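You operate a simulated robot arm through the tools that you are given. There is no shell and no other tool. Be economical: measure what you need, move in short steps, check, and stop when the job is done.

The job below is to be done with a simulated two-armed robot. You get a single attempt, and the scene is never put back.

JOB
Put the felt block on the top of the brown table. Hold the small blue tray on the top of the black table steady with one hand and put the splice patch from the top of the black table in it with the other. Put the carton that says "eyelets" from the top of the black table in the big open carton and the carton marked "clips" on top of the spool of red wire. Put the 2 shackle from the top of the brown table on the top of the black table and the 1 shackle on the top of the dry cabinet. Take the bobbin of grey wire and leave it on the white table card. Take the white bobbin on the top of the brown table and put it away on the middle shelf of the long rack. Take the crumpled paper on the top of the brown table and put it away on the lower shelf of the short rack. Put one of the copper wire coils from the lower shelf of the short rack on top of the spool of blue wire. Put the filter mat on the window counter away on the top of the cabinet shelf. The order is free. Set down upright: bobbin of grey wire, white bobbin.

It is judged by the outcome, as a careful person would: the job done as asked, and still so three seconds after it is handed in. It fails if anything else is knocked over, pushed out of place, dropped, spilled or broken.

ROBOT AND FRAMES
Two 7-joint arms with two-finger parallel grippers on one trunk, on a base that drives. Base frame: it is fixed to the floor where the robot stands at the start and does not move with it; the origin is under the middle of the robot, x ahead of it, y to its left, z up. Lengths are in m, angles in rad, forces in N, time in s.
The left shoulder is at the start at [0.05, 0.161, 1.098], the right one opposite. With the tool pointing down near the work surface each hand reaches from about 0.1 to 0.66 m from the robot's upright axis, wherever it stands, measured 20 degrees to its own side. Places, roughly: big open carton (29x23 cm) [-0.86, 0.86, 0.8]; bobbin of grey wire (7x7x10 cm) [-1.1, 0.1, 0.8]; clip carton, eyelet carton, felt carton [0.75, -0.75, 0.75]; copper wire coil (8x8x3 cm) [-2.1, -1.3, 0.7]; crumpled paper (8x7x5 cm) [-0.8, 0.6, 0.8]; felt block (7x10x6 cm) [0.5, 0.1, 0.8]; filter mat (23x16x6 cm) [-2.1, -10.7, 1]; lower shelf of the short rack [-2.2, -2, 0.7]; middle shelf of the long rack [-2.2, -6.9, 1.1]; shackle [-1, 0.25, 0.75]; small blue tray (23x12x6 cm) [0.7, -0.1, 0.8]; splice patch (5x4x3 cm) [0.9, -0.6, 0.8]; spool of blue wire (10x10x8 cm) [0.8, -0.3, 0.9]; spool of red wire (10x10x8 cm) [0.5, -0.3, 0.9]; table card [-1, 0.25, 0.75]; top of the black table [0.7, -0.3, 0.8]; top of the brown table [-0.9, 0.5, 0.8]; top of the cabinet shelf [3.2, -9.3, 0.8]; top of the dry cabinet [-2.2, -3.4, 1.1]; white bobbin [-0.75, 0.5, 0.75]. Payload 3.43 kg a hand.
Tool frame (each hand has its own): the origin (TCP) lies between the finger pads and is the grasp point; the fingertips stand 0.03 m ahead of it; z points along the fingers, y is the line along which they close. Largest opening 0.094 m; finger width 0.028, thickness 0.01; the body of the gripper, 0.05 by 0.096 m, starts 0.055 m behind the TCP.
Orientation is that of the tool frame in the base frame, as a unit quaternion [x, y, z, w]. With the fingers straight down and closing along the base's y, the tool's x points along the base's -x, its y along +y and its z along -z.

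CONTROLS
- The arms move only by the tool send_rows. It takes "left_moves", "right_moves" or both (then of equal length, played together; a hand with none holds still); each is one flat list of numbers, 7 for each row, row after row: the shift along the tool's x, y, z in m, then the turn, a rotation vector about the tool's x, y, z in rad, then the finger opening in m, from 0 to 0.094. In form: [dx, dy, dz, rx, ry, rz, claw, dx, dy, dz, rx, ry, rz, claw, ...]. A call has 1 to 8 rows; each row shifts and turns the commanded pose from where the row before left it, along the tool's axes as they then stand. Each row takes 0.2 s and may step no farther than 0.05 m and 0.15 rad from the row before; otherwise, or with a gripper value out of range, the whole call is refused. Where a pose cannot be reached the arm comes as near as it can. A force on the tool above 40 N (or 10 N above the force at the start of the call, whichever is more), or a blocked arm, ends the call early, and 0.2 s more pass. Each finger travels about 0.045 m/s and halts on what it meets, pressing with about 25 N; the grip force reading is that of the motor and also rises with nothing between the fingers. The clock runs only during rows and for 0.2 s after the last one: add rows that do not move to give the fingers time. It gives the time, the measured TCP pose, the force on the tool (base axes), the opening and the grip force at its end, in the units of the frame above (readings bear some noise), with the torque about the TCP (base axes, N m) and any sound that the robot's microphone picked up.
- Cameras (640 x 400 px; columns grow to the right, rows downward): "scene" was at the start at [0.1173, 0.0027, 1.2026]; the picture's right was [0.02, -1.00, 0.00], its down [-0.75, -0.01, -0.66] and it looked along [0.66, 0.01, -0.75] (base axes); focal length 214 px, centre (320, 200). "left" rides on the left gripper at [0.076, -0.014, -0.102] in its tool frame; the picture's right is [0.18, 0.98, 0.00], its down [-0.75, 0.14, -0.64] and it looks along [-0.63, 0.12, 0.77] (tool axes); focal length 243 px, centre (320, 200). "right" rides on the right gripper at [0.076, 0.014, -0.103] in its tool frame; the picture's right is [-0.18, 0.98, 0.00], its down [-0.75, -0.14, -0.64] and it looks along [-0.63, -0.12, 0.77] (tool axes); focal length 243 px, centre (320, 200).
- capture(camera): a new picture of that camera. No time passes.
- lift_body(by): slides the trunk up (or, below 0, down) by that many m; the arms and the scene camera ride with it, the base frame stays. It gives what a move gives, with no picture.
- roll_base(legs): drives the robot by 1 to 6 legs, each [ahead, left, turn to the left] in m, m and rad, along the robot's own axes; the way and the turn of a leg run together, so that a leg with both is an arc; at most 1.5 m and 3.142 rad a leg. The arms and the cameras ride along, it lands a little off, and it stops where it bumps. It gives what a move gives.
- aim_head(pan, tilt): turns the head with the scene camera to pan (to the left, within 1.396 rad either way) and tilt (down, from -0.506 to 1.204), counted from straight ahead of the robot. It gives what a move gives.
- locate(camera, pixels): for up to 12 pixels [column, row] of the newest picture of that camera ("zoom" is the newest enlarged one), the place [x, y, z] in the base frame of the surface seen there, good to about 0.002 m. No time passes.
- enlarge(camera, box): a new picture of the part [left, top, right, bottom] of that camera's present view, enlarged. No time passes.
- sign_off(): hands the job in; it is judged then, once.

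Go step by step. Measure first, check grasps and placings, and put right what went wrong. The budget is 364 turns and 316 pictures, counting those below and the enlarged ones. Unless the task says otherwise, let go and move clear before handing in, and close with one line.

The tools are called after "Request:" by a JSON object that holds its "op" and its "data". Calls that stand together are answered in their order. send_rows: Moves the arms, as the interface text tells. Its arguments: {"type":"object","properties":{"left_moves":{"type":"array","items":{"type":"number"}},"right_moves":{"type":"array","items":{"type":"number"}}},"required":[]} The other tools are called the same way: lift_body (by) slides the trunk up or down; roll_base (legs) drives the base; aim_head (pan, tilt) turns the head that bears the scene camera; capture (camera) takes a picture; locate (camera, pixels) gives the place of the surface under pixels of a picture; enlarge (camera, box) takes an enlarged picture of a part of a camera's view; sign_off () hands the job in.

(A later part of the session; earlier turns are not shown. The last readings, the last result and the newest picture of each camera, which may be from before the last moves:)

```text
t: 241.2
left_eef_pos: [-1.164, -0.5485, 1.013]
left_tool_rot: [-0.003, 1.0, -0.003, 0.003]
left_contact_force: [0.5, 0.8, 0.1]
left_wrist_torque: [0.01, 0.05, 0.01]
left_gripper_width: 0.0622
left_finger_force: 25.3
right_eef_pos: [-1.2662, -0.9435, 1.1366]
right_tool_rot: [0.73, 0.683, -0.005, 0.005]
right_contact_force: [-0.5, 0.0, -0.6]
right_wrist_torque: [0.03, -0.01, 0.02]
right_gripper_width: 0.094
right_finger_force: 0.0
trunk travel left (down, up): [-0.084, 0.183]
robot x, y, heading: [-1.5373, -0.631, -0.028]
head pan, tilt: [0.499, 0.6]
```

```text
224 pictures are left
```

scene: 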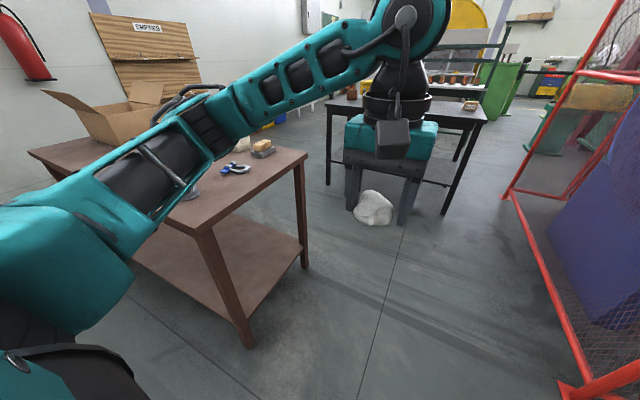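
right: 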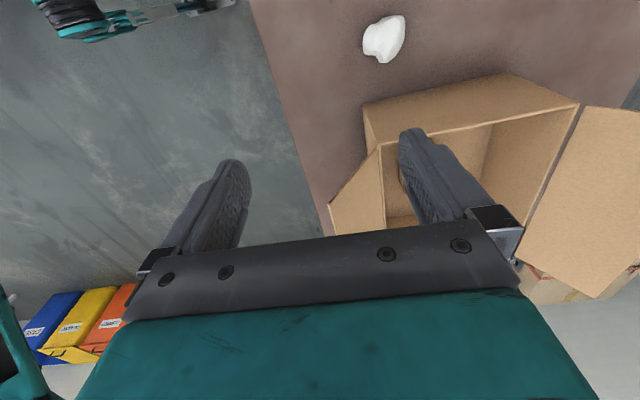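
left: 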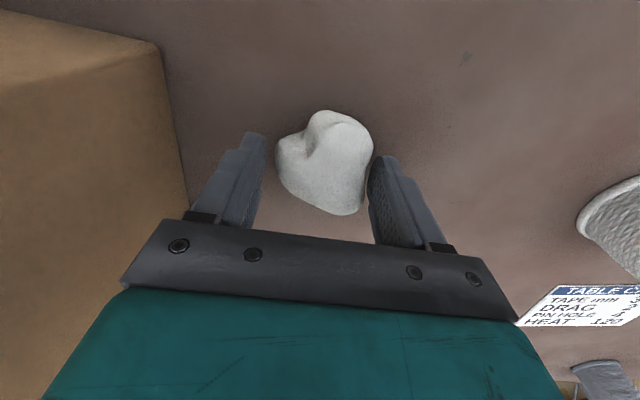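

I roll left along the back edge to y≈0.32.

Request:
{"op": "roll_base", "data": {"legs": [[-0.01, 0.95, 0.028]]}}

Request:
{"op": "aim_head", "data": {"pan": -0.2, "tilt": 0.85}}

Request:
{"op": "capture", "data": {"camera": "scene"}}

```text
t: 246.1
left_eef_pos: [-1.173, 0.4104, 1.0129]
left_tool_rot: [-0.02, 1.0, -0.003, 0.004]
left_contact_force: [-0.3, -0.8, 0.4]
left_wrist_torque: [0.01, -0.01, -0.01]
left_gripper_width: 0.0614
left_finger_force: 25.3
right_eef_pos: [-1.262, 0.0122, 1.1362]
right_tool_rot: [0.718, 0.696, -0.005, 0.005]
right_contact_force: [0.3, 0.2, 0.9]
right_wrist_torque: [-0.02, -0.01, 0.0]
right_gripper_width: 0.094
right_finger_force: 0.0
trunk travel left (down, up): [-0.084, 0.183]
robot x, y, heading: [-1.5456, 0.3146, 0.011]
head pan, tilt: [0.499, 0.6]
```

```text
t: 247.2
left_eef_pos: [-1.173, 0.4098, 1.0129]
left_tool_rot: [-0.02, 1.0, -0.003, 0.003]
left_contact_force: [-0.3, -0.2, -0.9]
left_wrist_torque: [0.01, 0.0, -0.01]
left_gripper_width: 0.0616
left_finger_force: 25.4
right_eef_pos: [-1.2626, 0.0134, 1.1372]
right_tool_rot: [0.718, 0.696, -0.004, 0.006]
right_contact_force: [0.1, 0.4, 0.2]
right_wrist_torque: [0.0, 0.0, 0.01]
right_gripper_width: 0.0942
right_finger_force: 0.0
trunk travel left (down, up): [-0.084, 0.183]
robot x, y, heading: [-1.5465, 0.3155, 0.015]
head pan, tilt: [-0.201, 0.85]
```

```text
223 pictures are left
```

scene: 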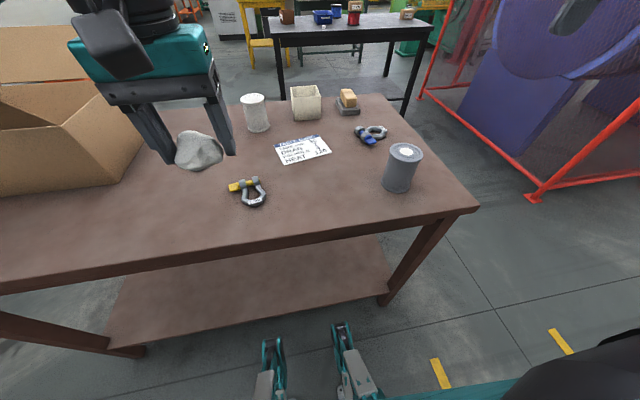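

Grey bobbin at (403,165), card at (302,150). I measure them.

Request:
{"op": "enlarge", "data": {"camera": "scene", "box": [220, 110, 440, 220]}}

Request:
{"op": "locate", "data": {"camera": "scene", "pixels": [[274, 150], [318, 136], [332, 153], [283, 165], [302, 150], [405, 152], [392, 153], [420, 152], [405, 146], [405, 160], [400, 190], [250, 190]]}}

```text
2.91 times, centred on (330, 165) of scene
```

zoom: 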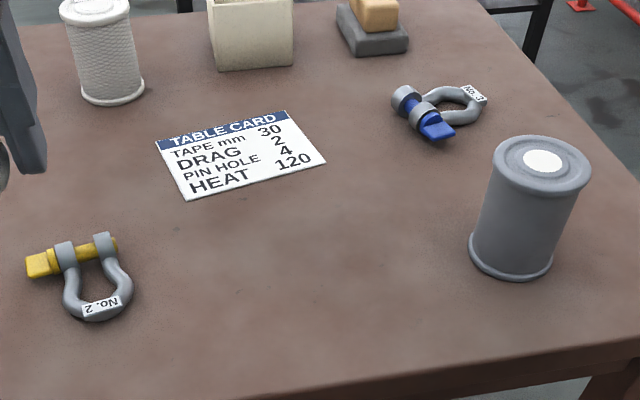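

```text
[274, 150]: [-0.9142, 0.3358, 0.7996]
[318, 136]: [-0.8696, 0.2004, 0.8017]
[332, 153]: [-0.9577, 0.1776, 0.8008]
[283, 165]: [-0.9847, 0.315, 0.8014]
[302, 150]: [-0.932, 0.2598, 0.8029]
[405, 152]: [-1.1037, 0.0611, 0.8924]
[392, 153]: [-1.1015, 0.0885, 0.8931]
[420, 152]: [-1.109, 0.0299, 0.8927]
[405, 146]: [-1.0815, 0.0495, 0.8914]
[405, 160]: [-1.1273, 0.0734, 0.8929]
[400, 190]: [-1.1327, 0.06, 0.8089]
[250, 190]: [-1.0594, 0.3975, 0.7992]
```

Bobbin axis at (-1.103,0.061), top 0.893; card centre (-0.931,0.257). I bring the right hand over the bobbin.

Request:
{"op": "send_rows", "data": {"right_moves": [0.012, 0.04, 0, 0, 0, 0, 0.094, 0.012, 0.04, 0, 0, 0, 0, 0.094, 0.012, 0.04, 0.02, 0, 0, 0, 0.094, 0.012, 0.04, 0.02, 0, 0, 0, 0.094, 0, 0, 0.045, 0, 0, 0, 0.094, 0, 0, 0.045, 0, 0, 0, 0.094, 0, 0, 0.045, 0, 0, 0, 0.094, 0, 0, 0, 0, 0, 0, 0.094], "left_moves": [0, 0, 0, 0, 0, 0, 0.06, 0, 0, 0, 0, 0, 0, 0.06, 0, 0, 0, 0, 0, 0, 0.06, 0, 0, 0, 0, 0, 0, 0.06, 0, 0, 0, 0, 0, 0, 0.06, 0, 0, 0, 0, 0, 0, 0.06, 0, 0, 0, 0, 0, 0, 0.06, 0, 0, 0, 0, 0, 0, 0.06]}}

Request:
{"op": "capture", "data": {"camera": "right"}}

```text
t: 249.0
left_eef_pos: [-1.1732, 0.4094, 1.0132]
left_tool_rot: [-0.02, 1.0, -0.002, 0.003]
left_contact_force: [-0.3, 0.4, -0.9]
left_wrist_torque: [-0.01, -0.02, -0.05]
left_gripper_width: 0.0615
left_finger_force: 24.9
right_eef_pos: [-1.1012, 0.0531, 0.9594]
right_tool_rot: [0.718, 0.696, -0.005, 0.005]
right_contact_force: [-0.9, -1.0, -0.3]
right_wrist_torque: [-0.01, 0.0, -0.02]
right_gripper_width: 0.0941
right_finger_force: 0.0
trunk travel left (down, up): [-0.084, 0.183]
robot x, y, heading: [-1.5436, 0.319, 0.013]
head pan, tilt: [-0.201, 0.85]
```

```text
221 pictures are left
```

right: 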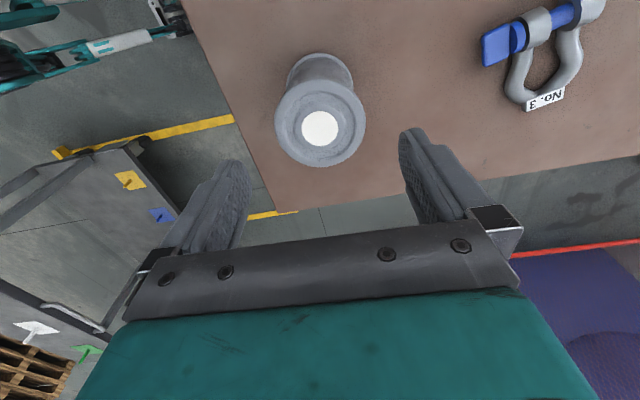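

Request:
{"op": "locate", "data": {"camera": "right", "pixels": [[320, 128], [276, 120], [365, 120], [318, 82], [322, 164]]}}

```text
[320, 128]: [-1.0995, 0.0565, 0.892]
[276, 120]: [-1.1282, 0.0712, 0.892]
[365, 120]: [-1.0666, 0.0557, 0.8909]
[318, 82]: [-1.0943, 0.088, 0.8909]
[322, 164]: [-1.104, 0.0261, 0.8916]
```

Centre (-1.099,0.057). I descend to z≈0.862 and close.

Request:
{"op": "send_rows", "data": {"right_moves": [0.0045, 0.002, 0.03, 0, 0, 0, 0.094, 0, 0, 0.035, 0, 0, 0, 0.094, 0, 0, 0.032, 0, 0, 0, 0.094, 0, 0, 0, 0, 0, 0, 0.07, 0, 0, 0, 0, 0, 0, 0.05, 0, 0, 0, 0, 0, 0, 0.04, 0, 0, 0, 0, 0, 0, 0.04]}}

Request:
{"op": "capture", "data": {"camera": "right"}}

```text
t: 250.6
left_eef_pos: [-1.1734, 0.4103, 1.0115]
left_tool_rot: [-0.02, 1.0, -0.002, 0.004]
left_contact_force: [-0.4, -1.4, -0.9]
left_wrist_torque: [0.01, -0.01, 0.0]
left_gripper_width: 0.0613
left_finger_force: 25.1
right_eef_pos: [-1.0985, 0.0574, 0.8656]
right_tool_rot: [0.717, 0.697, -0.005, 0.005]
right_contact_force: [-1.0, 0.1, 0.9]
right_wrist_torque: [-0.06, -0.03, -0.02]
right_gripper_width: 0.0688
right_finger_force: 24.3
trunk travel left (down, up): [-0.084, 0.183]
robot x, y, heading: [-1.5463, 0.3142, 0.015]
head pan, tilt: [-0.201, 0.85]
```

```text
220 pictures are left
```

right: 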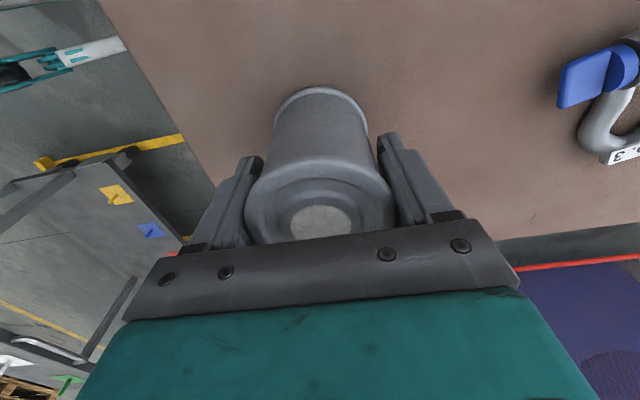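

Bobbin held. I lift it 8 cm, roll left 0.165 and forward 0.035.

Request:
{"op": "send_rows", "data": {"right_moves": [0, 0, -0.04, 0, 0, 0, 0.04, 0, 0, -0.045, 0, 0, 0, 0.04, 0, 0, 0, 0, 0, 0, 0.04]}}

Request:
{"op": "roll_base", "data": {"legs": [[0.03, 0.165, -0.012]]}}

Request:
{"op": "send_rows", "data": {"right_moves": [0.008, 0.035, 0, 0, 0, 0, 0.04, 0.008, 0.035, 0, 0, 0, 0, 0.04, 0.008, 0.035, 0, 0, 0, 0, 0.04, 0.008, 0.025, 0, 0, 0, 0, 0.04, 0, 0, 0, 0, 0, 0, 0.04]}}

```text
t: 251.4
left_eef_pos: [-1.1729, 0.409, 1.0128]
left_tool_rot: [-0.021, 1.0, -0.002, 0.003]
left_contact_force: [-1.1, -0.1, 0.7]
left_wrist_torque: [-0.02, -0.01, -0.01]
left_gripper_width: 0.0614
left_finger_force: 24.9
right_eef_pos: [-1.0962, 0.0578, 0.9502]
right_tool_rot: [0.718, 0.696, -0.006, 0.005]
right_contact_force: [1.0, -0.7, -2.7]
right_wrist_torque: [-0.01, -0.02, 0.02]
right_gripper_width: 0.0686
right_finger_force: 24.2
trunk travel left (down, up): [-0.084, 0.183]
robot x, y, heading: [-1.5477, 0.3134, 0.016]
head pan, tilt: [-0.201, 0.85]
```

```text
t: 252.9
left_eef_pos: [-1.1433, 0.5695, 1.0121]
left_tool_rot: [-0.014, 1.0, -0.003, 0.004]
left_contact_force: [0.2, 0.3, 0.4]
left_wrist_torque: [-0.02, -0.02, 0.02]
left_gripper_width: 0.0615
left_finger_force: 25.0
right_eef_pos: [-1.0719, 0.2157, 0.9495]
right_tool_rot: [0.722, 0.692, -0.005, 0.005]
right_contact_force: [-0.1, 0.3, -2.9]
right_wrist_torque: [-0.02, 0.03, -0.02]
right_gripper_width: 0.0683
right_finger_force: 25.2
trunk travel left (down, up): [-0.084, 0.183]
robot x, y, heading: [-1.5166, 0.4839, -0.001]
head pan, tilt: [-0.201, 0.85]
```

```text
t: 254.1
left_eef_pos: [-1.1425, 0.5681, 1.013]
left_tool_rot: [-0.014, 1.0, -0.002, 0.004]
left_contact_force: [-0.4, -0.3, -0.2]
left_wrist_torque: [-0.01, 0.0, 0.02]
left_gripper_width: 0.0616
left_finger_force: 25.3
right_eef_pos: [-0.9601, 0.2339, 0.9491]
right_tool_rot: [0.723, 0.691, -0.006, 0.005]
right_contact_force: [0.3, -0.3, -3.5]
right_wrist_torque: [-0.01, 0.0, -0.01]
right_gripper_width: 0.0682
right_finger_force: 25.2
right hand out of reach, approached as far as the arm can: row 4
trunk travel left (down, up): [-0.084, 0.183]
robot x, y, heading: [-1.5184, 0.4792, -0.001]
head pan, tilt: [-0.201, 0.85]
```

At the limit 3 cm short. I lower to z≈0.90 and try again, since reach can grow lower down.

Request:
{"op": "send_rows", "data": {"right_moves": [0, 0, 0.04, 0, 0, 0, 0.04, 0.012, 0.02, 0, 0, 0, 0, 0.04, 0.012, 0.02, 0, 0, 0, 0, 0.04, 0, 0, 0, 0, 0, 0, 0.04]}}

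```text
t: 255.1
left_eef_pos: [-1.1415, 0.5686, 1.0132]
left_tool_rot: [-0.013, 1.0, -0.003, 0.004]
left_contact_force: [0.0, 1.3, 0.3]
left_wrist_torque: [-0.01, -0.01, -0.02]
left_gripper_width: 0.0613
left_finger_force: 24.9
right_eef_pos: [-0.9636, 0.2316, 0.912]
right_tool_rot: [0.723, 0.691, -0.005, 0.005]
right_contact_force: [0.0, 0.4, -4.0]
right_wrist_torque: [0.02, 0.04, -0.03]
right_gripper_width: 0.0682
right_finger_force: 25.4
right hand out of reach, approached as far as the arm can: row 1, 2, 3
trunk travel left (down, up): [-0.084, 0.183]
robot x, y, heading: [-1.515, 0.4776, -0.004]
head pan, tilt: [-0.201, 0.85]
```

I use a base turn: heading +0.45 brings the right shoulder forward. I raise and retract the bobbin a bit, back off 3 cm and turn.

Request:
{"op": "send_rows", "data": {"right_moves": [0, -0.02, -0.04, 0, 0, 0, 0.04, 0, -0.04, 0, 0, 0, 0, 0.04, 0, -0.03, 0, 0, 0, 0, 0.04]}}

Request:
{"op": "roll_base", "data": {"legs": [[-0.03, -0.03, 0.0], [0, 0, 0.45]]}}

Request:
{"op": "aim_head", "data": {"pan": -0.4, "tilt": 0.85}}

Request:
{"op": "capture", "data": {"camera": "scene"}}

```text
t: 255.9
left_eef_pos: [-1.1434, 0.5695, 1.0129]
left_tool_rot: [-0.014, 1.0, -0.003, 0.003]
left_contact_force: [-0.7, -0.9, 0.0]
left_wrist_torque: [-0.03, -0.02, -0.01]
left_gripper_width: 0.0616
left_finger_force: 25.7
right_eef_pos: [-1.0538, 0.2357, 0.9534]
right_tool_rot: [0.722, 0.691, -0.005, 0.005]
right_contact_force: [-0.2, 0.0, -3.4]
right_wrist_torque: [-0.03, 0.02, 0.01]
right_gripper_width: 0.0684
right_finger_force: 25.4
trunk travel left (down, up): [-0.084, 0.183]
robot x, y, heading: [-1.5217, 0.4781, -0.001]
head pan, tilt: [-0.201, 0.85]
```

```text
t: 258.1
left_eef_pos: [-1.2499, 0.6955, 1.0128]
left_tool_rot: [-0.238, 0.971, -0.001, 0.004]
left_contact_force: [-0.9, 0.4, -0.4]
left_wrist_torque: [0.01, -0.01, 0.04]
left_gripper_width: 0.0613
left_finger_force: 25.1
right_eef_pos: [-1.0236, 0.4328, 0.9514]
right_tool_rot: [0.549, 0.836, -0.004, 0.006]
right_contact_force: [-0.1, -0.2, -3.6]
right_wrist_torque: [0.0, 0.01, 0.01]
right_gripper_width: 0.0682
right_finger_force: 25.0
trunk travel left (down, up): [-0.084, 0.183]
robot x, y, heading: [-1.547, 0.4492, 0.455]
head pan, tilt: [-0.201, 0.85]
```

```text
t: 258.8
left_eef_pos: [-1.2503, 0.6947, 1.0113]
left_tool_rot: [-0.237, 0.971, -0.001, 0.003]
left_contact_force: [-0.1, 0.0, -0.2]
left_wrist_torque: [-0.02, 0.01, -0.01]
left_gripper_width: 0.0614
left_finger_force: 25.0
right_eef_pos: [-1.0244, 0.4335, 0.9495]
right_tool_rot: [0.549, 0.836, -0.003, 0.006]
right_contact_force: [0.8, -0.5, -3.7]
right_wrist_torque: [0.03, 0.0, 0.0]
right_gripper_width: 0.0683
right_finger_force: 24.8
trunk travel left (down, up): [-0.084, 0.183]
robot x, y, heading: [-1.5424, 0.4451, 0.451]
head pan, tilt: [-0.4, 0.85]
```

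```text
219 pictures are left
```

scene: 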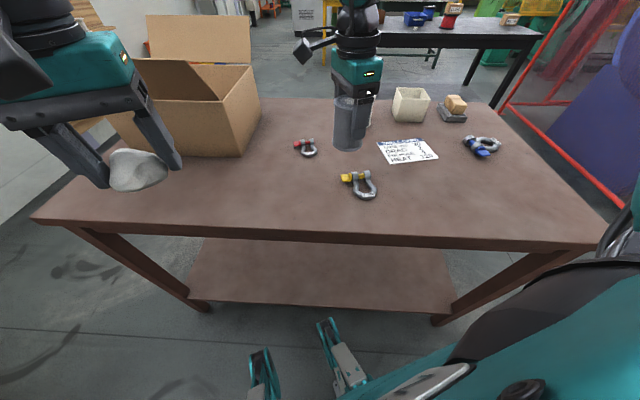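

I move the bobbin laterally over the card centre.

Request:
{"op": "send_rows", "data": {"right_moves": [-0.0395, 0.0027, 0, 0, 0, 0, 0.04, -0.0395, 0.0027, 0, 0, 0, 0, 0.04, -0.0395, 0.0027, 0, 0, 0, 0, 0.04, -0.0395, 0.0027, 0, 0, 0, 0, 0.04, -0.0395, 0.0027, 0, 0, 0, 0, 0.04, 0, 0, 0, 0, 0, 0, 0.04]}}

Request:
{"op": "capture", "data": {"camera": "right"}}

```text
t: 260.2
left_eef_pos: [-1.2504, 0.6945, 1.0114]
left_tool_rot: [-0.238, 0.971, -0.001, 0.003]
left_contact_force: [-0.2, -0.5, -0.3]
left_wrist_torque: [0.0, 0.0, 0.02]
left_gripper_width: 0.0614
left_finger_force: 25.0
right_eef_pos: [-0.9336, 0.256, 0.9553]
right_tool_rot: [0.548, 0.836, -0.004, 0.006]
right_contact_force: [-0.2, -0.1, -3.7]
right_wrist_torque: [0.04, -0.05, -0.01]
right_gripper_width: 0.0683
right_finger_force: 24.7
trunk travel left (down, up): [-0.084, 0.183]
robot x, y, heading: [-1.5456, 0.4489, 0.455]
head pan, tilt: [-0.4, 0.85]
```

```text
218 pictures are left
```

right: 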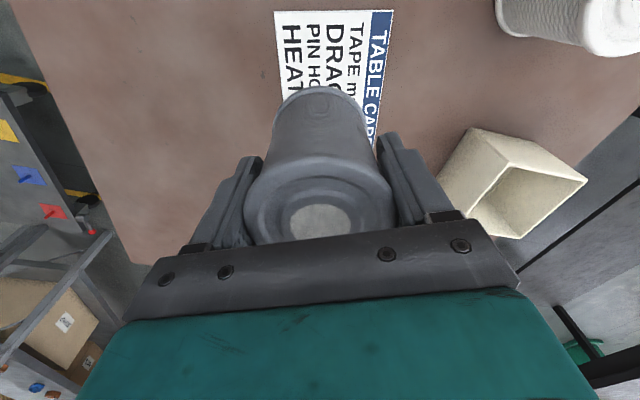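

Positioned at (-0.934,0.256). I lower to just above contact.

Request:
{"op": "send_rows", "data": {"right_moves": [0, 0, 0.03, 0, 0, 0, 0.04, 0, 0, 0.03, 0, 0, 0, 0.04, 0, 0, 0.018, 0, 0, 0, 0.04, 0, 0, 0.004, 0, 0, 0, 0.04, 0, 0, 0, 0, 0, 0, 0.04]}}

Request:
{"op": "enlarge", "data": {"camera": "scene", "box": [300, 80, 500, 220]}}

```text
t: 261.4
left_eef_pos: [-1.2504, 0.6936, 1.0131]
left_tool_rot: [-0.238, 0.971, -0.001, 0.004]
left_contact_force: [0.7, -0.7, -0.3]
left_wrist_torque: [-0.03, 0.0, 0.01]
left_gripper_width: 0.0613
left_finger_force: 25.0
right_eef_pos: [-0.932, 0.2568, 0.8725]
right_tool_rot: [0.549, 0.836, -0.004, 0.006]
right_contact_force: [-0.4, 0.4, -3.8]
right_wrist_torque: [0.04, 0.03, -0.01]
right_gripper_width: 0.0685
right_finger_force: 25.4
trunk travel left (down, up): [-0.084, 0.183]
robot x, y, heading: [-1.5494, 0.4487, 0.456]
head pan, tilt: [-0.4, 0.85]
```

```text
2.86 times, centred on (400, 150) of scene
```

zoom: 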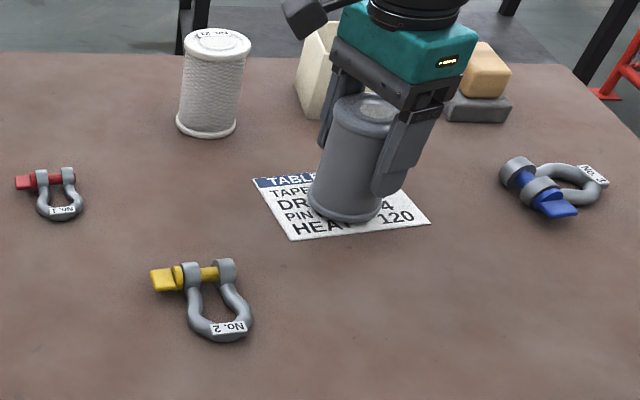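

Bobbin is right above the card's middle. Final few millimetres.

Request:
{"op": "send_rows", "data": {"right_moves": [0, 0, 0.002, 0, 0, 0, 0.04, 0, 0, 0.002, 0, 0, 0, 0.04, 0, 0, 0.001, 0, 0, 0, 0.04, 0, 0, 0, 0, 0, 0, 0.04]}}

```text
t: 262.4
left_eef_pos: [-1.2495, 0.695, 1.0129]
left_tool_rot: [-0.238, 0.971, -0.001, 0.004]
left_contact_force: [-0.2, 0.4, -0.1]
left_wrist_torque: [-0.01, 0.01, 0.0]
left_gripper_width: 0.0613
left_finger_force: 25.1
right_eef_pos: [-0.9329, 0.2566, 0.8671]
right_tool_rot: [0.549, 0.836, -0.003, 0.006]
right_contact_force: [0.1, -0.7, -3.1]
right_wrist_torque: [0.01, 0.01, 0.03]
right_gripper_width: 0.0685
right_finger_force: 24.7
trunk travel left (down, up): [-0.084, 0.183]
robot x, y, heading: [-1.5484, 0.4501, 0.454]
head pan, tilt: [-0.4, 0.85]
```

Request:
{"op": "send_rows", "data": {"right_moves": [0, 0, 0.0015, 0, 0, 0, 0.04, 0, 0, 0.0015, 0, 0, 0, 0.04, 0, 0, 0, 0, 0, 0, 0.04]}}

```text
t: 263.2
left_eef_pos: [-1.2513, 0.6946, 1.0137]
left_tool_rot: [-0.237, 0.971, -0.001, 0.005]
left_contact_force: [-0.7, 0.4, -0.2]
left_wrist_torque: [-0.05, -0.02, 0.02]
left_gripper_width: 0.0615
left_finger_force: 25.0
right_eef_pos: [-0.9319, 0.2557, 0.8677]
right_tool_rot: [0.549, 0.836, -0.003, 0.007]
right_contact_force: [0.5, 0.0, 11.9]
right_wrist_torque: [0.01, 0.07, -0.03]
right_gripper_width: 0.0682
right_finger_force: 25.3
trunk travel left (down, up): [-0.084, 0.183]
robot x, y, heading: [-1.5469, 0.4471, 0.457]
head pan, tilt: [-0.4, 0.85]
```

Contact made. I release and rise.

Request:
{"op": "send_rows", "data": {"right_moves": [0, 0, 0, 0, 0, 0, 0.08, 0, 0, 0, 0, 0, 0, 0.09, 0, 0, 0, 0, 0, 0, 0.094, 0, 0, -0.04, 0, 0, 0, 0.094, 0, 0, -0.045, 0, 0, 0, 0.094, 0, -0.03, -0.03, 0, 0, 0, 0.094]}}

Request:
{"op": "enlarge", "data": {"camera": "scene", "box": [280, 80, 500, 220]}}

```text
t: 264.6
left_eef_pos: [-1.2507, 0.6929, 1.0119]
left_tool_rot: [-0.238, 0.971, -0.001, 0.004]
left_contact_force: [-0.2, -0.5, 0.0]
left_wrist_torque: [0.03, 0.01, 0.01]
left_gripper_width: 0.0614
left_finger_force: 25.2
right_eef_pos: [-0.9607, 0.2459, 0.9806]
right_tool_rot: [0.548, 0.836, -0.004, 0.005]
right_contact_force: [-0.1, -0.3, -0.7]
right_wrist_torque: [0.0, 0.05, 0.02]
right_gripper_width: 0.0939
right_finger_force: 0.1
trunk travel left (down, up): [-0.084, 0.183]
robot x, y, heading: [-1.5453, 0.4484, 0.45]
head pan, tilt: [-0.4, 0.85]
```

```text
2.86 times, centred on (390, 150) of scene
```

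zoom: 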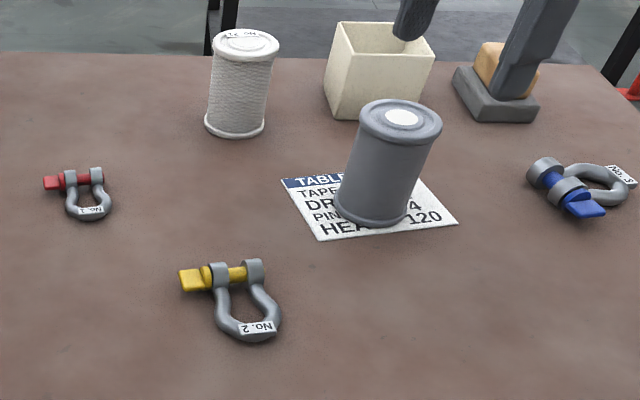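

The grey bobbin stands on the card. Now the No.2 shackle: I measure its legs in the zoom.

Request:
{"op": "locate", "data": {"camera": "zoom", "pixels": [[185, 280], [207, 275], [218, 272], [252, 268], [222, 300], [268, 298], [258, 328], [245, 318], [240, 275], [280, 320], [228, 325]]}}

```text
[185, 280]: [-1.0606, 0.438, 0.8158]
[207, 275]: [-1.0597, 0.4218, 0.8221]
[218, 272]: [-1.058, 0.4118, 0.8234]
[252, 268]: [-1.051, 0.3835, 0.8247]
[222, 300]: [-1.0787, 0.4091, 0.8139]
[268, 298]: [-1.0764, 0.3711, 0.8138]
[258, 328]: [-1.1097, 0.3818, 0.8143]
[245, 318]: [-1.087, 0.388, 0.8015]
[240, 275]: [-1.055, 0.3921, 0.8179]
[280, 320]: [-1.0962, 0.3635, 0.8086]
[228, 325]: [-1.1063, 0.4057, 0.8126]
```

Shackle centre ≈(-1.076,0.389), leg spread along angle ~103°. I turn the right tool by -1.39 and bring it above.

Request:
{"op": "send_rows", "data": {"right_moves": [0, 0, -0.02, 0, 0, -0.14, 0.094, 0, 0, 0, 0, 0, -0.14, 0.094, 0, 0, 0, 0, 0, -0.14, 0.094, 0, 0, 0, 0, 0, -0.14, 0.094, 0, 0, 0, 0, 0, -0.14, 0.094, 0, 0, 0, 0, 0, -0.14, 0.094, 0, 0, 0, 0, 0, -0.14, 0.094, 0, 0, 0, 0, 0, -0.14, 0.094]}}

Request:
{"op": "send_rows", "data": {"right_moves": [0, 0, 0, 0, 0, -0.14, 0.094, 0, 0, 0, 0, 0, -0.13, 0.094, 0.02, 0.041, 0, 0, 0, 0, 0.09, 0.02, 0.041, 0, 0, 0, 0, 0.09, 0.02, 0.041, 0, 0, 0, 0, 0.09, 0.02, 0.041, 0, 0, 0, 0, 0.09, 0, 0, 0.045, 0, 0, 0, 0.09, 0, 0, 0.03, 0, 0, 0, 0.09]}}

Request:
{"op": "capture", "data": {"camera": "right"}}

```text
t: 266.4
left_eef_pos: [-1.25, 0.6939, 1.0124]
left_tool_rot: [-0.238, 0.971, -0.001, 0.004]
left_contact_force: [0.1, -0.9, -0.8]
left_wrist_torque: [-0.01, 0.0, -0.02]
left_gripper_width: 0.0614
left_finger_force: 24.8
right_eef_pos: [-0.9605, 0.2462, 1.0013]
right_tool_rot: [0.019, 1.0, -0.006, 0.003]
right_contact_force: [0.7, 0.3, 0.1]
right_wrist_torque: [-0.01, -0.03, -0.01]
right_gripper_width: 0.0941
right_finger_force: 0.1
trunk travel left (down, up): [-0.084, 0.183]
robot x, y, heading: [-1.5459, 0.4482, 0.459]
head pan, tilt: [-0.4, 0.85]
```

```text
t: 268.2
left_eef_pos: [-1.2501, 0.6944, 1.0129]
left_tool_rot: [-0.238, 0.971, -0.002, 0.005]
left_contact_force: [-0.3, 0.4, -0.5]
left_wrist_torque: [0.02, -0.02, 0.01]
left_gripper_width: 0.0611
left_finger_force: 24.8
right_eef_pos: [-1.0751, 0.3861, 0.9211]
right_tool_rot: [-0.113, 0.994, -0.006, 0.003]
right_contact_force: [0.2, 1.1, -0.8]
right_wrist_torque: [-0.02, 0.01, -0.01]
right_gripper_width: 0.0897
right_finger_force: 0.1
trunk travel left (down, up): [-0.084, 0.183]
robot x, y, heading: [-1.5475, 0.4516, 0.454]
head pan, tilt: [-0.4, 0.85]
```

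```text
215 pictures are left
```

right: 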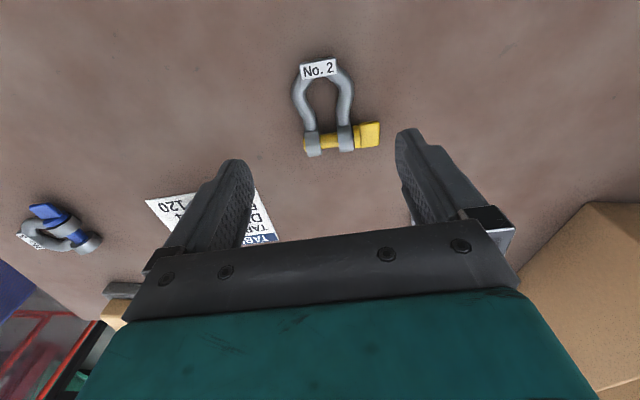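

Request:
{"op": "locate", "data": {"camera": "right", "pixels": [[297, 95], [350, 92], [322, 70], [328, 142], [313, 145], [346, 140], [370, 135], [300, 115], [348, 115]]}}

```text
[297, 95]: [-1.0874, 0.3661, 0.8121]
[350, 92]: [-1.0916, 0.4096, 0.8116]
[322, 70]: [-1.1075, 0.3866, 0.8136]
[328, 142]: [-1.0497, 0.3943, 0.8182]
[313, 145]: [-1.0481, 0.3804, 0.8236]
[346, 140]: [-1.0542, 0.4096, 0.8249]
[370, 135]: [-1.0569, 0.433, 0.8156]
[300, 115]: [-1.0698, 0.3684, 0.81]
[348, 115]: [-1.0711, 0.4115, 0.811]
```

I centre on the legs (-1.083,0.388), descend to 0.834 and close.

Request:
{"op": "send_rows", "data": {"right_moves": [0.0074, 0.004, 0.03, 0, 0, 0, 0.08, 0, 0, 0.03, 0, 0, 0, 0.08, 0, 0, 0.022, 0, 0, 0, 0.08, 0, 0, 0.004, 0, 0, 0, 0.08, 0, 0, 0, 0, 0, 0, 0.05, 0, 0, 0, 0, 0, 0, 0.03, 0, 0, 0, 0, 0, 0, 0.02, 0, 0, 0, 0, 0, 0, 0.02]}}

Request:
{"op": "capture", "data": {"camera": "right"}}

```text
t: 270.0
left_eef_pos: [-1.2493, 0.6945, 1.0121]
left_tool_rot: [-0.238, 0.971, -0.001, 0.004]
left_contact_force: [0.1, 0.3, -0.3]
left_wrist_torque: [0.0, 0.04, 0.03]
left_gripper_width: 0.0612
left_finger_force: 24.9
right_eef_pos: [-1.084, 0.3879, 0.8369]
right_tool_rot: [-0.115, 0.993, -0.007, 0.003]
right_contact_force: [0.5, 0.3, -0.3]
right_wrist_torque: [0.01, 0.04, -0.01]
right_gripper_width: 0.06
right_finger_force: 25.1
trunk travel left (down, up): [-0.084, 0.183]
robot x, y, heading: [-1.5517, 0.447, 0.453]
head pan, tilt: [-0.4, 0.85]
```

```text
214 pictures are left
```

right: 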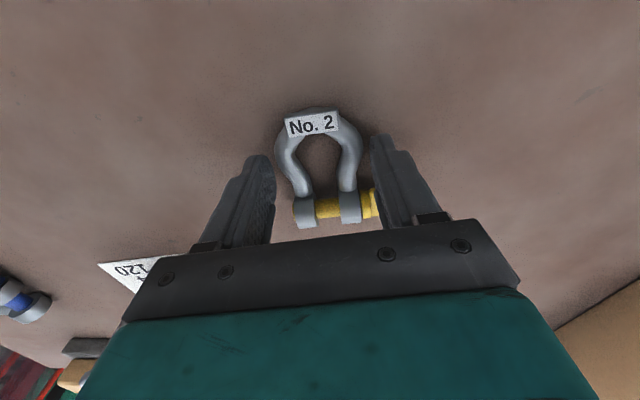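

The right finger hit the pin head. I open, shift 12 mm toward the bow end, and close again.

Request:
{"op": "send_rows", "data": {"right_moves": [0, 0, 0, 0, 0, 0, 0.08, 0, 0, 0, 0, 0, 0, 0.08, 0.012, -0.002, 0, 0, 0, 0, 0.08, 0, 0, 0, 0, 0, 0, 0.05, 0, 0, 0, 0, 0, 0, 0.03, 0, 0, 0, 0, 0, 0, 0.02, 0, 0, 0, 0, 0, 0, 0.02]}}

Request:
{"op": "capture", "data": {"camera": "right"}}

```text
t: 271.6
left_eef_pos: [-1.2503, 0.6942, 1.0142]
left_tool_rot: [-0.238, 0.971, -0.002, 0.004]
left_contact_force: [0.6, 0.1, 0.4]
left_wrist_torque: [0.01, 0.01, -0.03]
left_gripper_width: 0.0614
left_finger_force: 25.1
right_eef_pos: [-1.0944, 0.3835, 0.835]
right_tool_rot: [-0.113, 0.994, -0.006, 0.003]
right_contact_force: [-0.7, 2.0, 0.6]
right_wrist_torque: [0.19, -0.04, 0.09]
right_gripper_width: 0.0602
right_finger_force: 25.2
trunk travel left (down, up): [-0.084, 0.183]
robot x, y, heading: [-1.5473, 0.4486, 0.451]
head pan, tilt: [-0.4, 0.85]
```

```text
213 pictures are left
```

right: 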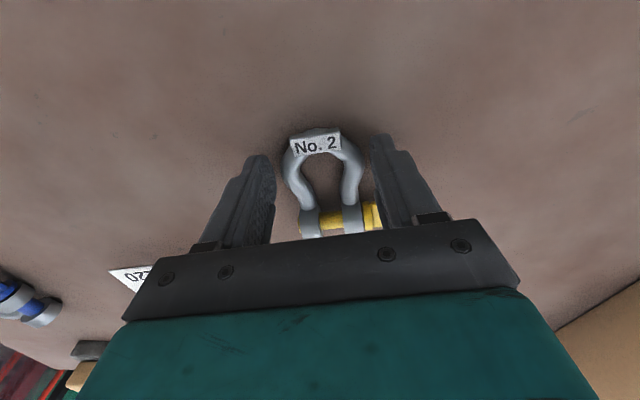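

Same width, so it appears to bear on the whole outline; I test-lift 3 cm.

Request:
{"op": "send_rows", "data": {"right_moves": [0, 0, -0.015, 0, 0, 0, 0.02, 0, 0, -0.02, 0, 0, 0, 0.02, 0, 0, 0, 0, 0, 0, 0.02]}}

Request:
{"op": "capture", "data": {"camera": "right"}}

Request:
{"op": "enlarge", "data": {"camera": "scene", "box": [300, 120, 420, 220]}}

```text
t: 272.4
left_eef_pos: [-1.2514, 0.6944, 1.0129]
left_tool_rot: [-0.238, 0.971, -0.002, 0.004]
left_contact_force: [0.7, 0.7, -0.1]
left_wrist_torque: [0.0, -0.02, 0.03]
left_gripper_width: 0.0616
left_finger_force: 25.2
right_eef_pos: [-1.0937, 0.3851, 0.8724]
right_tool_rot: [-0.114, 0.993, -0.007, 0.002]
right_contact_force: [0.3, -0.1, -4.3]
right_wrist_torque: [-0.01, 0.07, -0.02]
right_gripper_width: 0.0601
right_finger_force: 24.5
trunk travel left (down, up): [-0.084, 0.183]
robot x, y, heading: [-1.5431, 0.4465, 0.448]
head pan, tilt: [-0.4, 0.85]
```

```text
212 pictures are left
```

right: 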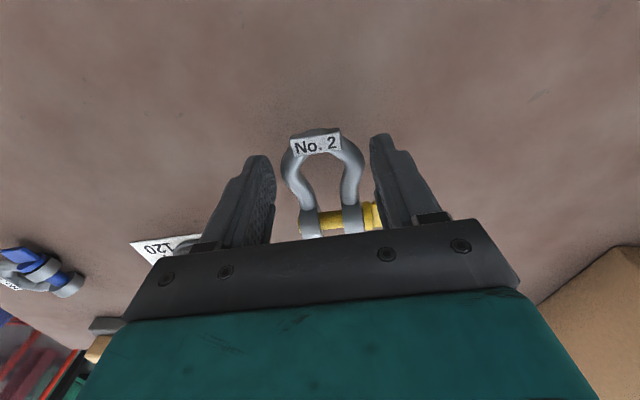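

```text
4.00 times, centred on (360, 170) of scene
```

zoom: 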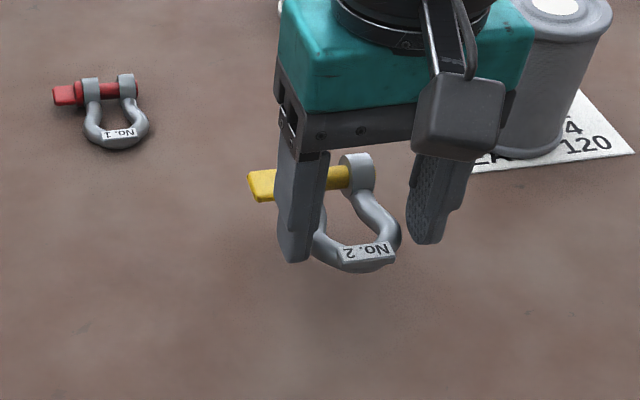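

Lift works (weight ~4 N). I raise and retract, then drive out along the table's back and into the aisle toward the short rack.

Request:
{"op": "send_rows", "data": {"right_moves": [0.02, 0, -0.04, 0, 0, 0, 0.02, 0.02, 0, -0.045, 0, 0, 0, 0.02, 0.04, 0, -0.02, 0, 0, 0, 0.02]}}

Request:
{"op": "roll_base", "data": {"legs": [[0, 0, -0.45], [0, -1.45, 0], [0.25, 0, 0], [0, 0, -3.1]]}}

Request:
{"op": "aim_head", "data": {"pan": 0.3, "tilt": 0.4}}

Request:
{"op": "capture", "data": {"camera": "scene"}}

```text
t: 273.2
left_eef_pos: [-1.2503, 0.6939, 1.013]
left_tool_rot: [-0.238, 0.971, -0.002, 0.005]
left_contact_force: [-0.1, 0.4, -0.5]
left_wrist_torque: [0.0, 0.01, 0.02]
left_gripper_width: 0.0614
left_finger_force: 24.8
right_eef_pos: [-1.1738, 0.3663, 0.9756]
right_tool_rot: [-0.114, 0.993, -0.006, 0.001]
right_contact_force: [-0.3, 0.3, -3.6]
right_wrist_torque: [-0.05, 0.08, 0.03]
right_gripper_width: 0.0601
right_finger_force: 24.9
trunk travel left (down, up): [-0.084, 0.183]
robot x, y, heading: [-1.5466, 0.4512, 0.455]
head pan, tilt: [-0.4, 0.85]
```

```text
t: 290.4
left_eef_pos: [-1.6809, -1.1072, 1.0128]
left_tool_rot: [1.0, 0.029, -0.004, -0.003]
left_contact_force: [-0.6, -0.2, 0.6]
left_wrist_torque: [0.02, 0.0, 0.0]
left_gripper_width: 0.0614
left_finger_force: 24.9
right_eef_pos: [-1.6175, -0.7772, 0.9767]
right_tool_rot: [0.995, -0.095, 0.0, -0.007]
right_contact_force: [0.1, -1.3, -3.5]
right_wrist_torque: [0.01, -0.09, 0.0]
right_gripper_width: 0.0599
right_finger_force: 25.2
trunk travel left (down, up): [-0.084, 0.183]
robot x, y, heading: [-1.308, -1.0064, -3.109]
head pan, tilt: [-0.4, 0.85]
```

```text
t: 291.4
left_eef_pos: [-1.6808, -1.1074, 1.0126]
left_tool_rot: [1.0, 0.03, -0.003, -0.003]
left_contact_force: [-0.3, -0.5, 0.4]
left_wrist_torque: [0.0, -0.02, 0.02]
left_gripper_width: 0.0614
left_finger_force: 24.9
right_eef_pos: [-1.6173, -0.7764, 0.9751]
right_tool_rot: [0.995, -0.096, 0.0, -0.007]
right_contact_force: [0.8, 0.1, -3.6]
right_wrist_torque: [0.01, -0.11, 0.02]
right_gripper_width: 0.0601
right_finger_force: 24.9
trunk travel left (down, up): [-0.084, 0.183]
robot x, y, heading: [-1.3063, -1.004, -3.112]
head pan, tilt: [0.3, 0.4]
```

```text
210 pictures are left
```

scene: 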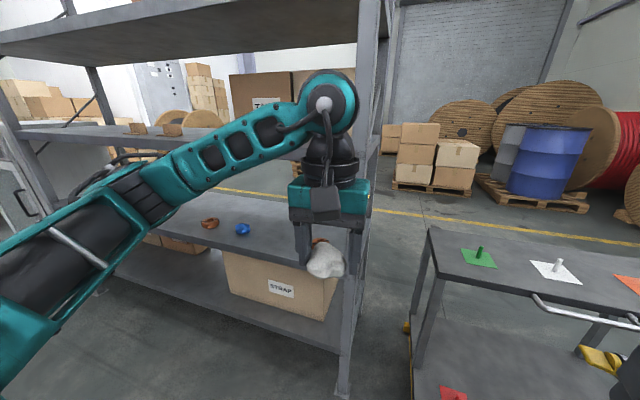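

I see the short rack: coils on the shelf at (210,222), (243,228), (320,240). I zoom and measure.

Request:
{"op": "enlarge", "data": {"camera": "scene", "box": [100, 100, 400, 290]}}

Request:
{"op": "locate", "data": {"camera": "scene", "pixels": [[210, 222], [243, 228], [318, 241], [270, 262], [230, 250], [150, 230], [345, 385], [120, 138], [200, 153], [350, 120], [480, 275], [425, 240]]}}

```text
2.11 times, centred on (250, 195) of scene
```

zoom: 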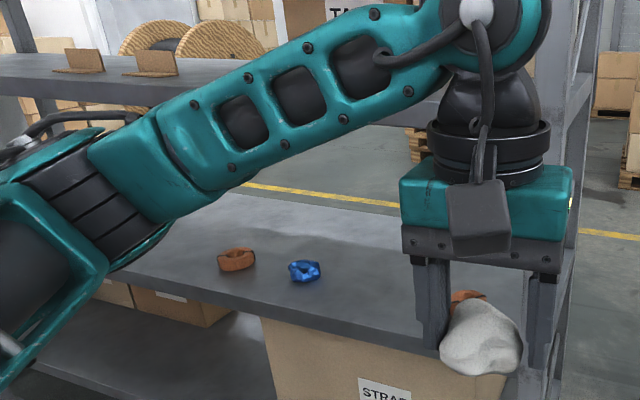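

```text
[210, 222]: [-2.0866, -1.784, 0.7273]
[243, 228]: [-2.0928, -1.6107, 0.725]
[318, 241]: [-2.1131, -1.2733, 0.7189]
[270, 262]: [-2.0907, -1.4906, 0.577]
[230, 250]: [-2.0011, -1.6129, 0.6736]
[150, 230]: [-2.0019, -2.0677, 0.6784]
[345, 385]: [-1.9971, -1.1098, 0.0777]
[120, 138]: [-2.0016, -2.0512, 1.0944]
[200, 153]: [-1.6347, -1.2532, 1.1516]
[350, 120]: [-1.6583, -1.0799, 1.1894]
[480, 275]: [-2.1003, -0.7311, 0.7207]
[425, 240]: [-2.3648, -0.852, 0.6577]
```

Shelf front edge x=-2.0, shelf surface ≈0.70, next shelf's edge at 1.09. I pitch the left hand forward 0.9 rad and lower it before approaching.

Request:
{"op": "send_rows", "data": {"left_moves": [0.03, 0, 0, 0, -0.15, 0, 0.06, 0.03, 0, 0, 0, -0.15, 0, 0.06, 0.02, 0, 0, 0, -0.15, 0, 0.06, 0, 0, 0, 0, -0.15, 0, 0.06, 0, 0, 0, 0, -0.15, 0, 0.06, 0, 0, 0, 0, -0.15, 0, 0.06, 0.031, 0, 0.025, 0, 0, 0, 0.06, 0.031, 0, 0.025, 0, 0, 0, 0.06]}}

Request:
{"op": "send_rows", "data": {"left_moves": [0.031, 0, 0.025, 0, 0, 0, 0.06, 0.031, 0, 0.025, 0, 0, 0, 0.06, 0, 0, 0, 0, 0, 0, 0.06]}}

Request:
{"op": "capture", "data": {"camera": "scene"}}

```text
t: 293.2
left_eef_pos: [-1.6364, -1.062, 0.9402]
left_tool_rot: [0.899, 0.028, -0.437, 0.011]
left_contact_force: [0.4, 0.1, -0.6]
left_wrist_torque: [0.0, -0.02, 0.01]
left_gripper_width: 0.0613
left_finger_force: 25.2
left hand out of reach, approached as far as the arm can: row 4, 5, 6, 7, 8
right_eef_pos: [-1.617, -0.7765, 0.9773]
right_tool_rot: [0.995, -0.096, 0.0, -0.007]
right_contact_force: [-0.6, 0.4, -2.8]
right_wrist_torque: [0.03, -0.09, 0.0]
right_gripper_width: 0.0604
right_finger_force: 24.6
trunk travel left (down, up): [-0.084, 0.183]
robot x, y, heading: [-1.3103, -1.0039, -3.112]
head pan, tilt: [0.3, 0.4]
```

```text
t: 294.0
left_eef_pos: [-1.6364, -1.0597, 0.8604]
left_tool_rot: [0.898, 0.028, -0.438, 0.01]
left_contact_force: [0.3, -0.2, -0.2]
left_wrist_torque: [-0.02, -0.01, 0.0]
left_gripper_width: 0.0612
left_finger_force: 25.3
right_eef_pos: [-1.617, -0.777, 0.9777]
right_tool_rot: [0.995, -0.096, 0.0, -0.008]
right_contact_force: [0.3, 0.0, -3.0]
right_wrist_torque: [0.01, -0.1, 0.0]
right_gripper_width: 0.0599
right_finger_force: 24.5
trunk travel left (down, up): [-0.084, 0.183]
robot x, y, heading: [-1.3124, -1.0068, -3.113]
head pan, tilt: [0.3, 0.4]
```

```text
208 pictures are left
```

scene: 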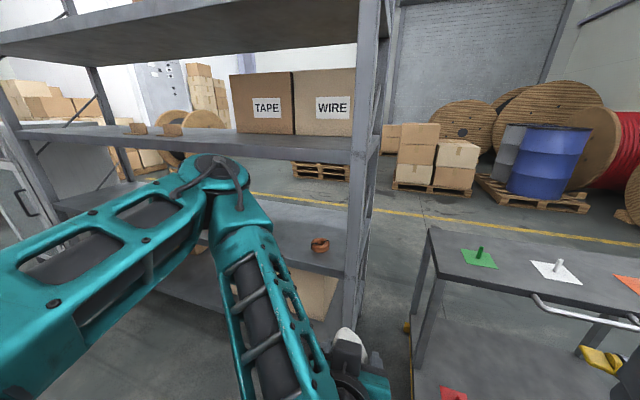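

The elbow protrudes when the arm is bent, so I'll stand back (x≈-1.48) and extend the arm. I roll there and measure the shelf.

Request:
{"op": "roll_base", "data": {"legs": [[0.16, 0.235, -0.028]]}}

Request:
{"op": "send_rows", "data": {"left_moves": [-0.028, 0.01, 0.035, 0, 0, 0, 0.06, -0.028, 0.01, 0.035, 0, 0, 0, 0.06, -0.028, 0.01, 0.035, 0, 0, 0, 0.06, 0, 0, 0, 0, 0, 0, 0.06]}}

Request:
{"op": "capture", "data": {"camera": "scene"}}

Request:
{"op": "capture", "data": {"camera": "left"}}

```text
t: 296.0
left_eef_pos: [-1.7942, -1.2879, 0.8589]
left_tool_rot: [0.899, 0.017, -0.438, 0.005]
left_contact_force: [-0.3, -0.4, -0.2]
left_wrist_torque: [0.02, 0.02, 0.01]
left_gripper_width: 0.0615
left_finger_force: 25.3
right_eef_pos: [-1.765, -1.0034, 0.9757]
right_tool_rot: [0.994, -0.108, 0.0, -0.008]
right_contact_force: [0.4, -0.3, -2.9]
right_wrist_torque: [0.02, -0.13, -0.02]
right_gripper_width: 0.0603
right_finger_force: 24.4
trunk travel left (down, up): [-0.084, 0.183]
robot x, y, heading: [-1.4676, -1.239, -3.14]
head pan, tilt: [0.3, 0.4]
```

```text
t: 297.0
left_eef_pos: [-1.9265, -1.3203, 0.8599]
left_tool_rot: [0.899, 0.015, -0.439, 0.005]
left_contact_force: [-0.1, 0.5, -1.1]
left_wrist_torque: [0.02, -0.02, 0.04]
left_gripper_width: 0.0613
left_finger_force: 25.0
right_eef_pos: [-1.7665, -1.0036, 0.9768]
right_tool_rot: [0.994, -0.109, 0.001, -0.007]
right_contact_force: [0.1, -1.2, -3.4]
right_wrist_torque: [0.0, -0.13, 0.0]
right_gripper_width: 0.0601
right_finger_force: 25.0
trunk travel left (down, up): [-0.084, 0.183]
robot x, y, heading: [-1.4687, -1.2405, -3.132]
head pan, tilt: [0.3, 0.4]
```

```text
207 pictures are left
```

scene: 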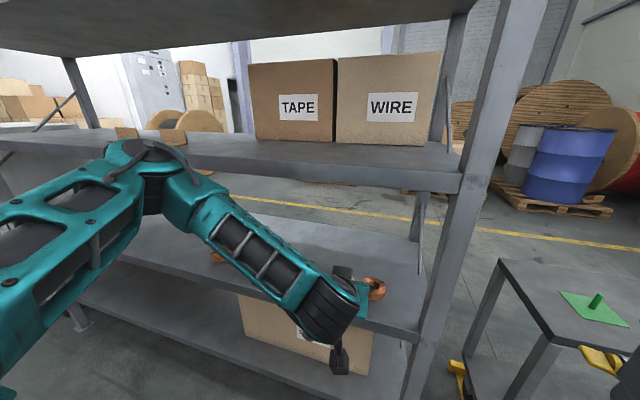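

```text
206 pictures are left
```

left: 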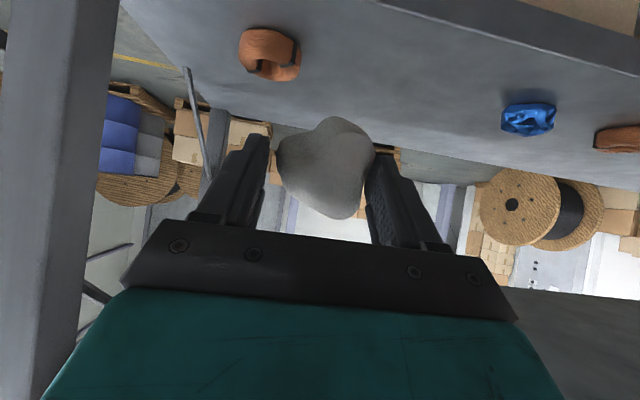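

Request:
{"op": "locate", "data": {"camera": "left", "pixels": [[400, 90], [330, 60], [270, 50], [245, 60], [298, 65], [528, 118], [450, 60], [420, 130]]}}

Request:
{"op": "locate", "data": {"camera": "scene", "pixels": [[155, 150], [150, 165], [300, 165], [430, 188], [375, 290]]}}

```text
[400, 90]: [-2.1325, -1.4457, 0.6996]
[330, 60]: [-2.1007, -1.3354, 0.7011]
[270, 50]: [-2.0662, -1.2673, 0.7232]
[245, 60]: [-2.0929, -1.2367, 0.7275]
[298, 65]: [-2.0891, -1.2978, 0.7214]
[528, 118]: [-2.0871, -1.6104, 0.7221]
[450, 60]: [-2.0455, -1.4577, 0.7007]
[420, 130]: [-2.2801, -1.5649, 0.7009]
```

```text
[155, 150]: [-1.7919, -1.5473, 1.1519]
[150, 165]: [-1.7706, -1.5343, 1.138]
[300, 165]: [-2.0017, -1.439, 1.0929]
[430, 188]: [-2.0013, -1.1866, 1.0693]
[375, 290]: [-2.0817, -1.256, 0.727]
```

Shelf z=0.70 and the upper shelf's underside ≈1.07; elbow clear. I move the paper in to about (-2.07,-1.44,0.79).

Request:
{"op": "send_rows", "data": {"left_moves": [-0.0069, 0.024, 0.0314, 0, 0, 0, 0.06, -0.0069, 0.024, 0.0314, 0, 0, 0, 0.06, -0.0069, 0.024, 0.0314, 0, 0, 0, 0.06, -0.0069, 0.024, 0.0314, 0, 0, 0, 0.06, -0.0069, 0.024, 0.0314, 0, 0, 0, 0.06, 0, 0, 0, 0, 0, 0, 0.06]}}

Request:
{"op": "capture", "data": {"camera": "left"}}

Request:
{"op": "capture", "data": {"camera": "scene"}}

```text
t: 298.4
left_eef_pos: [-2.0671, -1.4466, 0.7903]
left_tool_rot: [0.899, 0.017, -0.438, 0.006]
left_contact_force: [0.3, -0.9, -0.3]
left_wrist_torque: [0.0, 0.01, 0.01]
left_gripper_width: 0.0612
left_finger_force: 25.1
right_eef_pos: [-1.7663, -1.0035, 0.9771]
right_tool_rot: [0.994, -0.109, 0.0, -0.007]
right_contact_force: [-0.1, 0.8, -4.2]
right_wrist_torque: [0.03, -0.09, 0.02]
right_gripper_width: 0.0602
right_finger_force: 25.2
trunk travel left (down, up): [-0.084, 0.183]
robot x, y, heading: [-1.4627, -1.2419, -3.137]
head pan, tilt: [0.3, 0.4]
```

```text
205 pictures are left
```

left: 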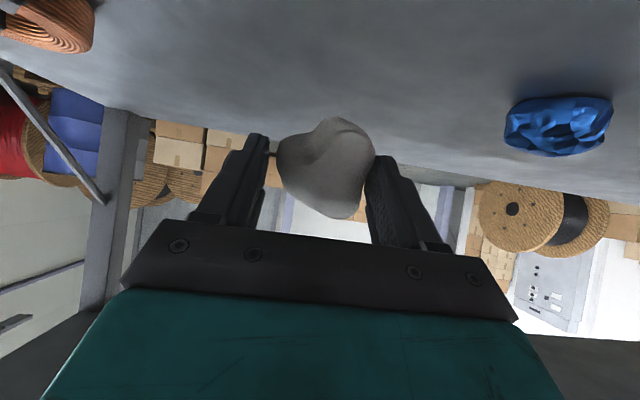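

```text
204 pictures are left
```

scene: 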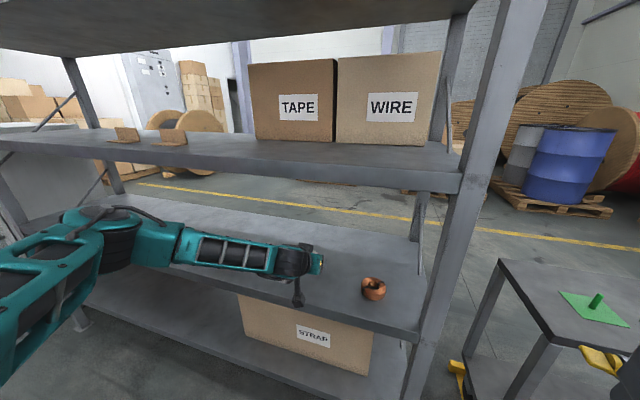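

Room is fine. I lower toward the shelf, watching for contact.

Request:
{"op": "send_rows", "data": {"left_moves": [0.0157, 0, 0.0123, 0, 0, 0, 0.06, 0.0118, 0, 0.0093, 0, 0, 0, 0.06, 0.0039, 0, 0.0031, 0, 0, 0, 0.06, 0.0039, 0, 0.0031, 0, 0, 0, 0.06, 0, 0, 0, 0, 0, 0, 0.06]}}

Request:
{"op": "capture", "data": {"camera": "left"}}

```text
t: 299.6
left_eef_pos: [-2.0686, -1.4469, 0.7465]
left_tool_rot: [0.899, 0.017, -0.438, 0.006]
left_contact_force: [0.4, 0.5, -0.2]
left_wrist_torque: [0.01, -0.01, -0.01]
left_gripper_width: 0.0613
left_finger_force: 24.9
right_eef_pos: [-1.7656, -1.0053, 0.9768]
right_tool_rot: [0.994, -0.109, 0.0, -0.007]
right_contact_force: [0.7, 0.2, -3.3]
right_wrist_torque: [0.01, -0.12, 0.02]
right_gripper_width: 0.0599
right_finger_force: 25.5
trunk travel left (down, up): [-0.084, 0.183]
robot x, y, heading: [-1.4665, -1.2437, -3.136]
head pan, tilt: [0.3, 0.4]
```

```text
203 pictures are left
```

left: 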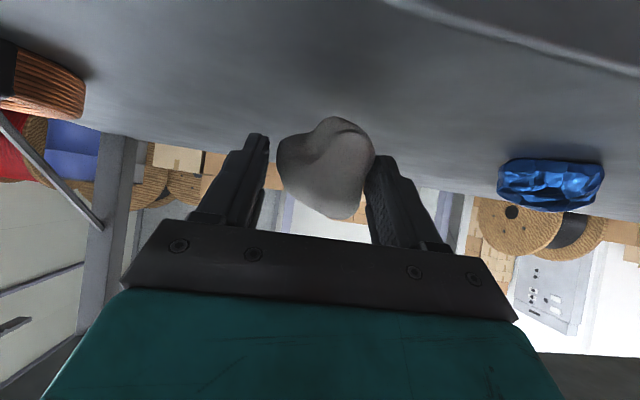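

Request:
{"op": "send_rows", "data": {"left_moves": [0.0039, 0, 0.0031, 0, 0, 0, 0.06, 0.0039, 0, 0.0031, 0, 0, 0, 0.06, 0.0024, 0, 0.0019, 0, 0, 0, 0.06, 0, 0, 0, 0, 0, 0, 0.06]}}

```text
t: 300.6
left_eef_pos: [-2.071, -1.4443, 0.7393]
left_tool_rot: [0.896, 0.017, -0.443, 0.004]
left_contact_force: [-2.4, 1.7, 24.9]
left_wrist_torque: [-0.12, 0.1, -0.01]
left_gripper_width: 0.0616
left_finger_force: 24.9
right_eef_pos: [-1.7635, -1.0025, 0.9777]
right_tool_rot: [0.994, -0.109, -0.001, -0.006]
right_contact_force: [-0.4, -0.2, -2.2]
right_wrist_torque: [-0.02, -0.11, 0.02]
right_gripper_width: 0.0603
right_finger_force: 25.0
trunk travel left (down, up): [-0.084, 0.183]
robot x, y, heading: [-1.464, -1.2376, -3.132]
head pan, tilt: [0.3, 0.4]
```

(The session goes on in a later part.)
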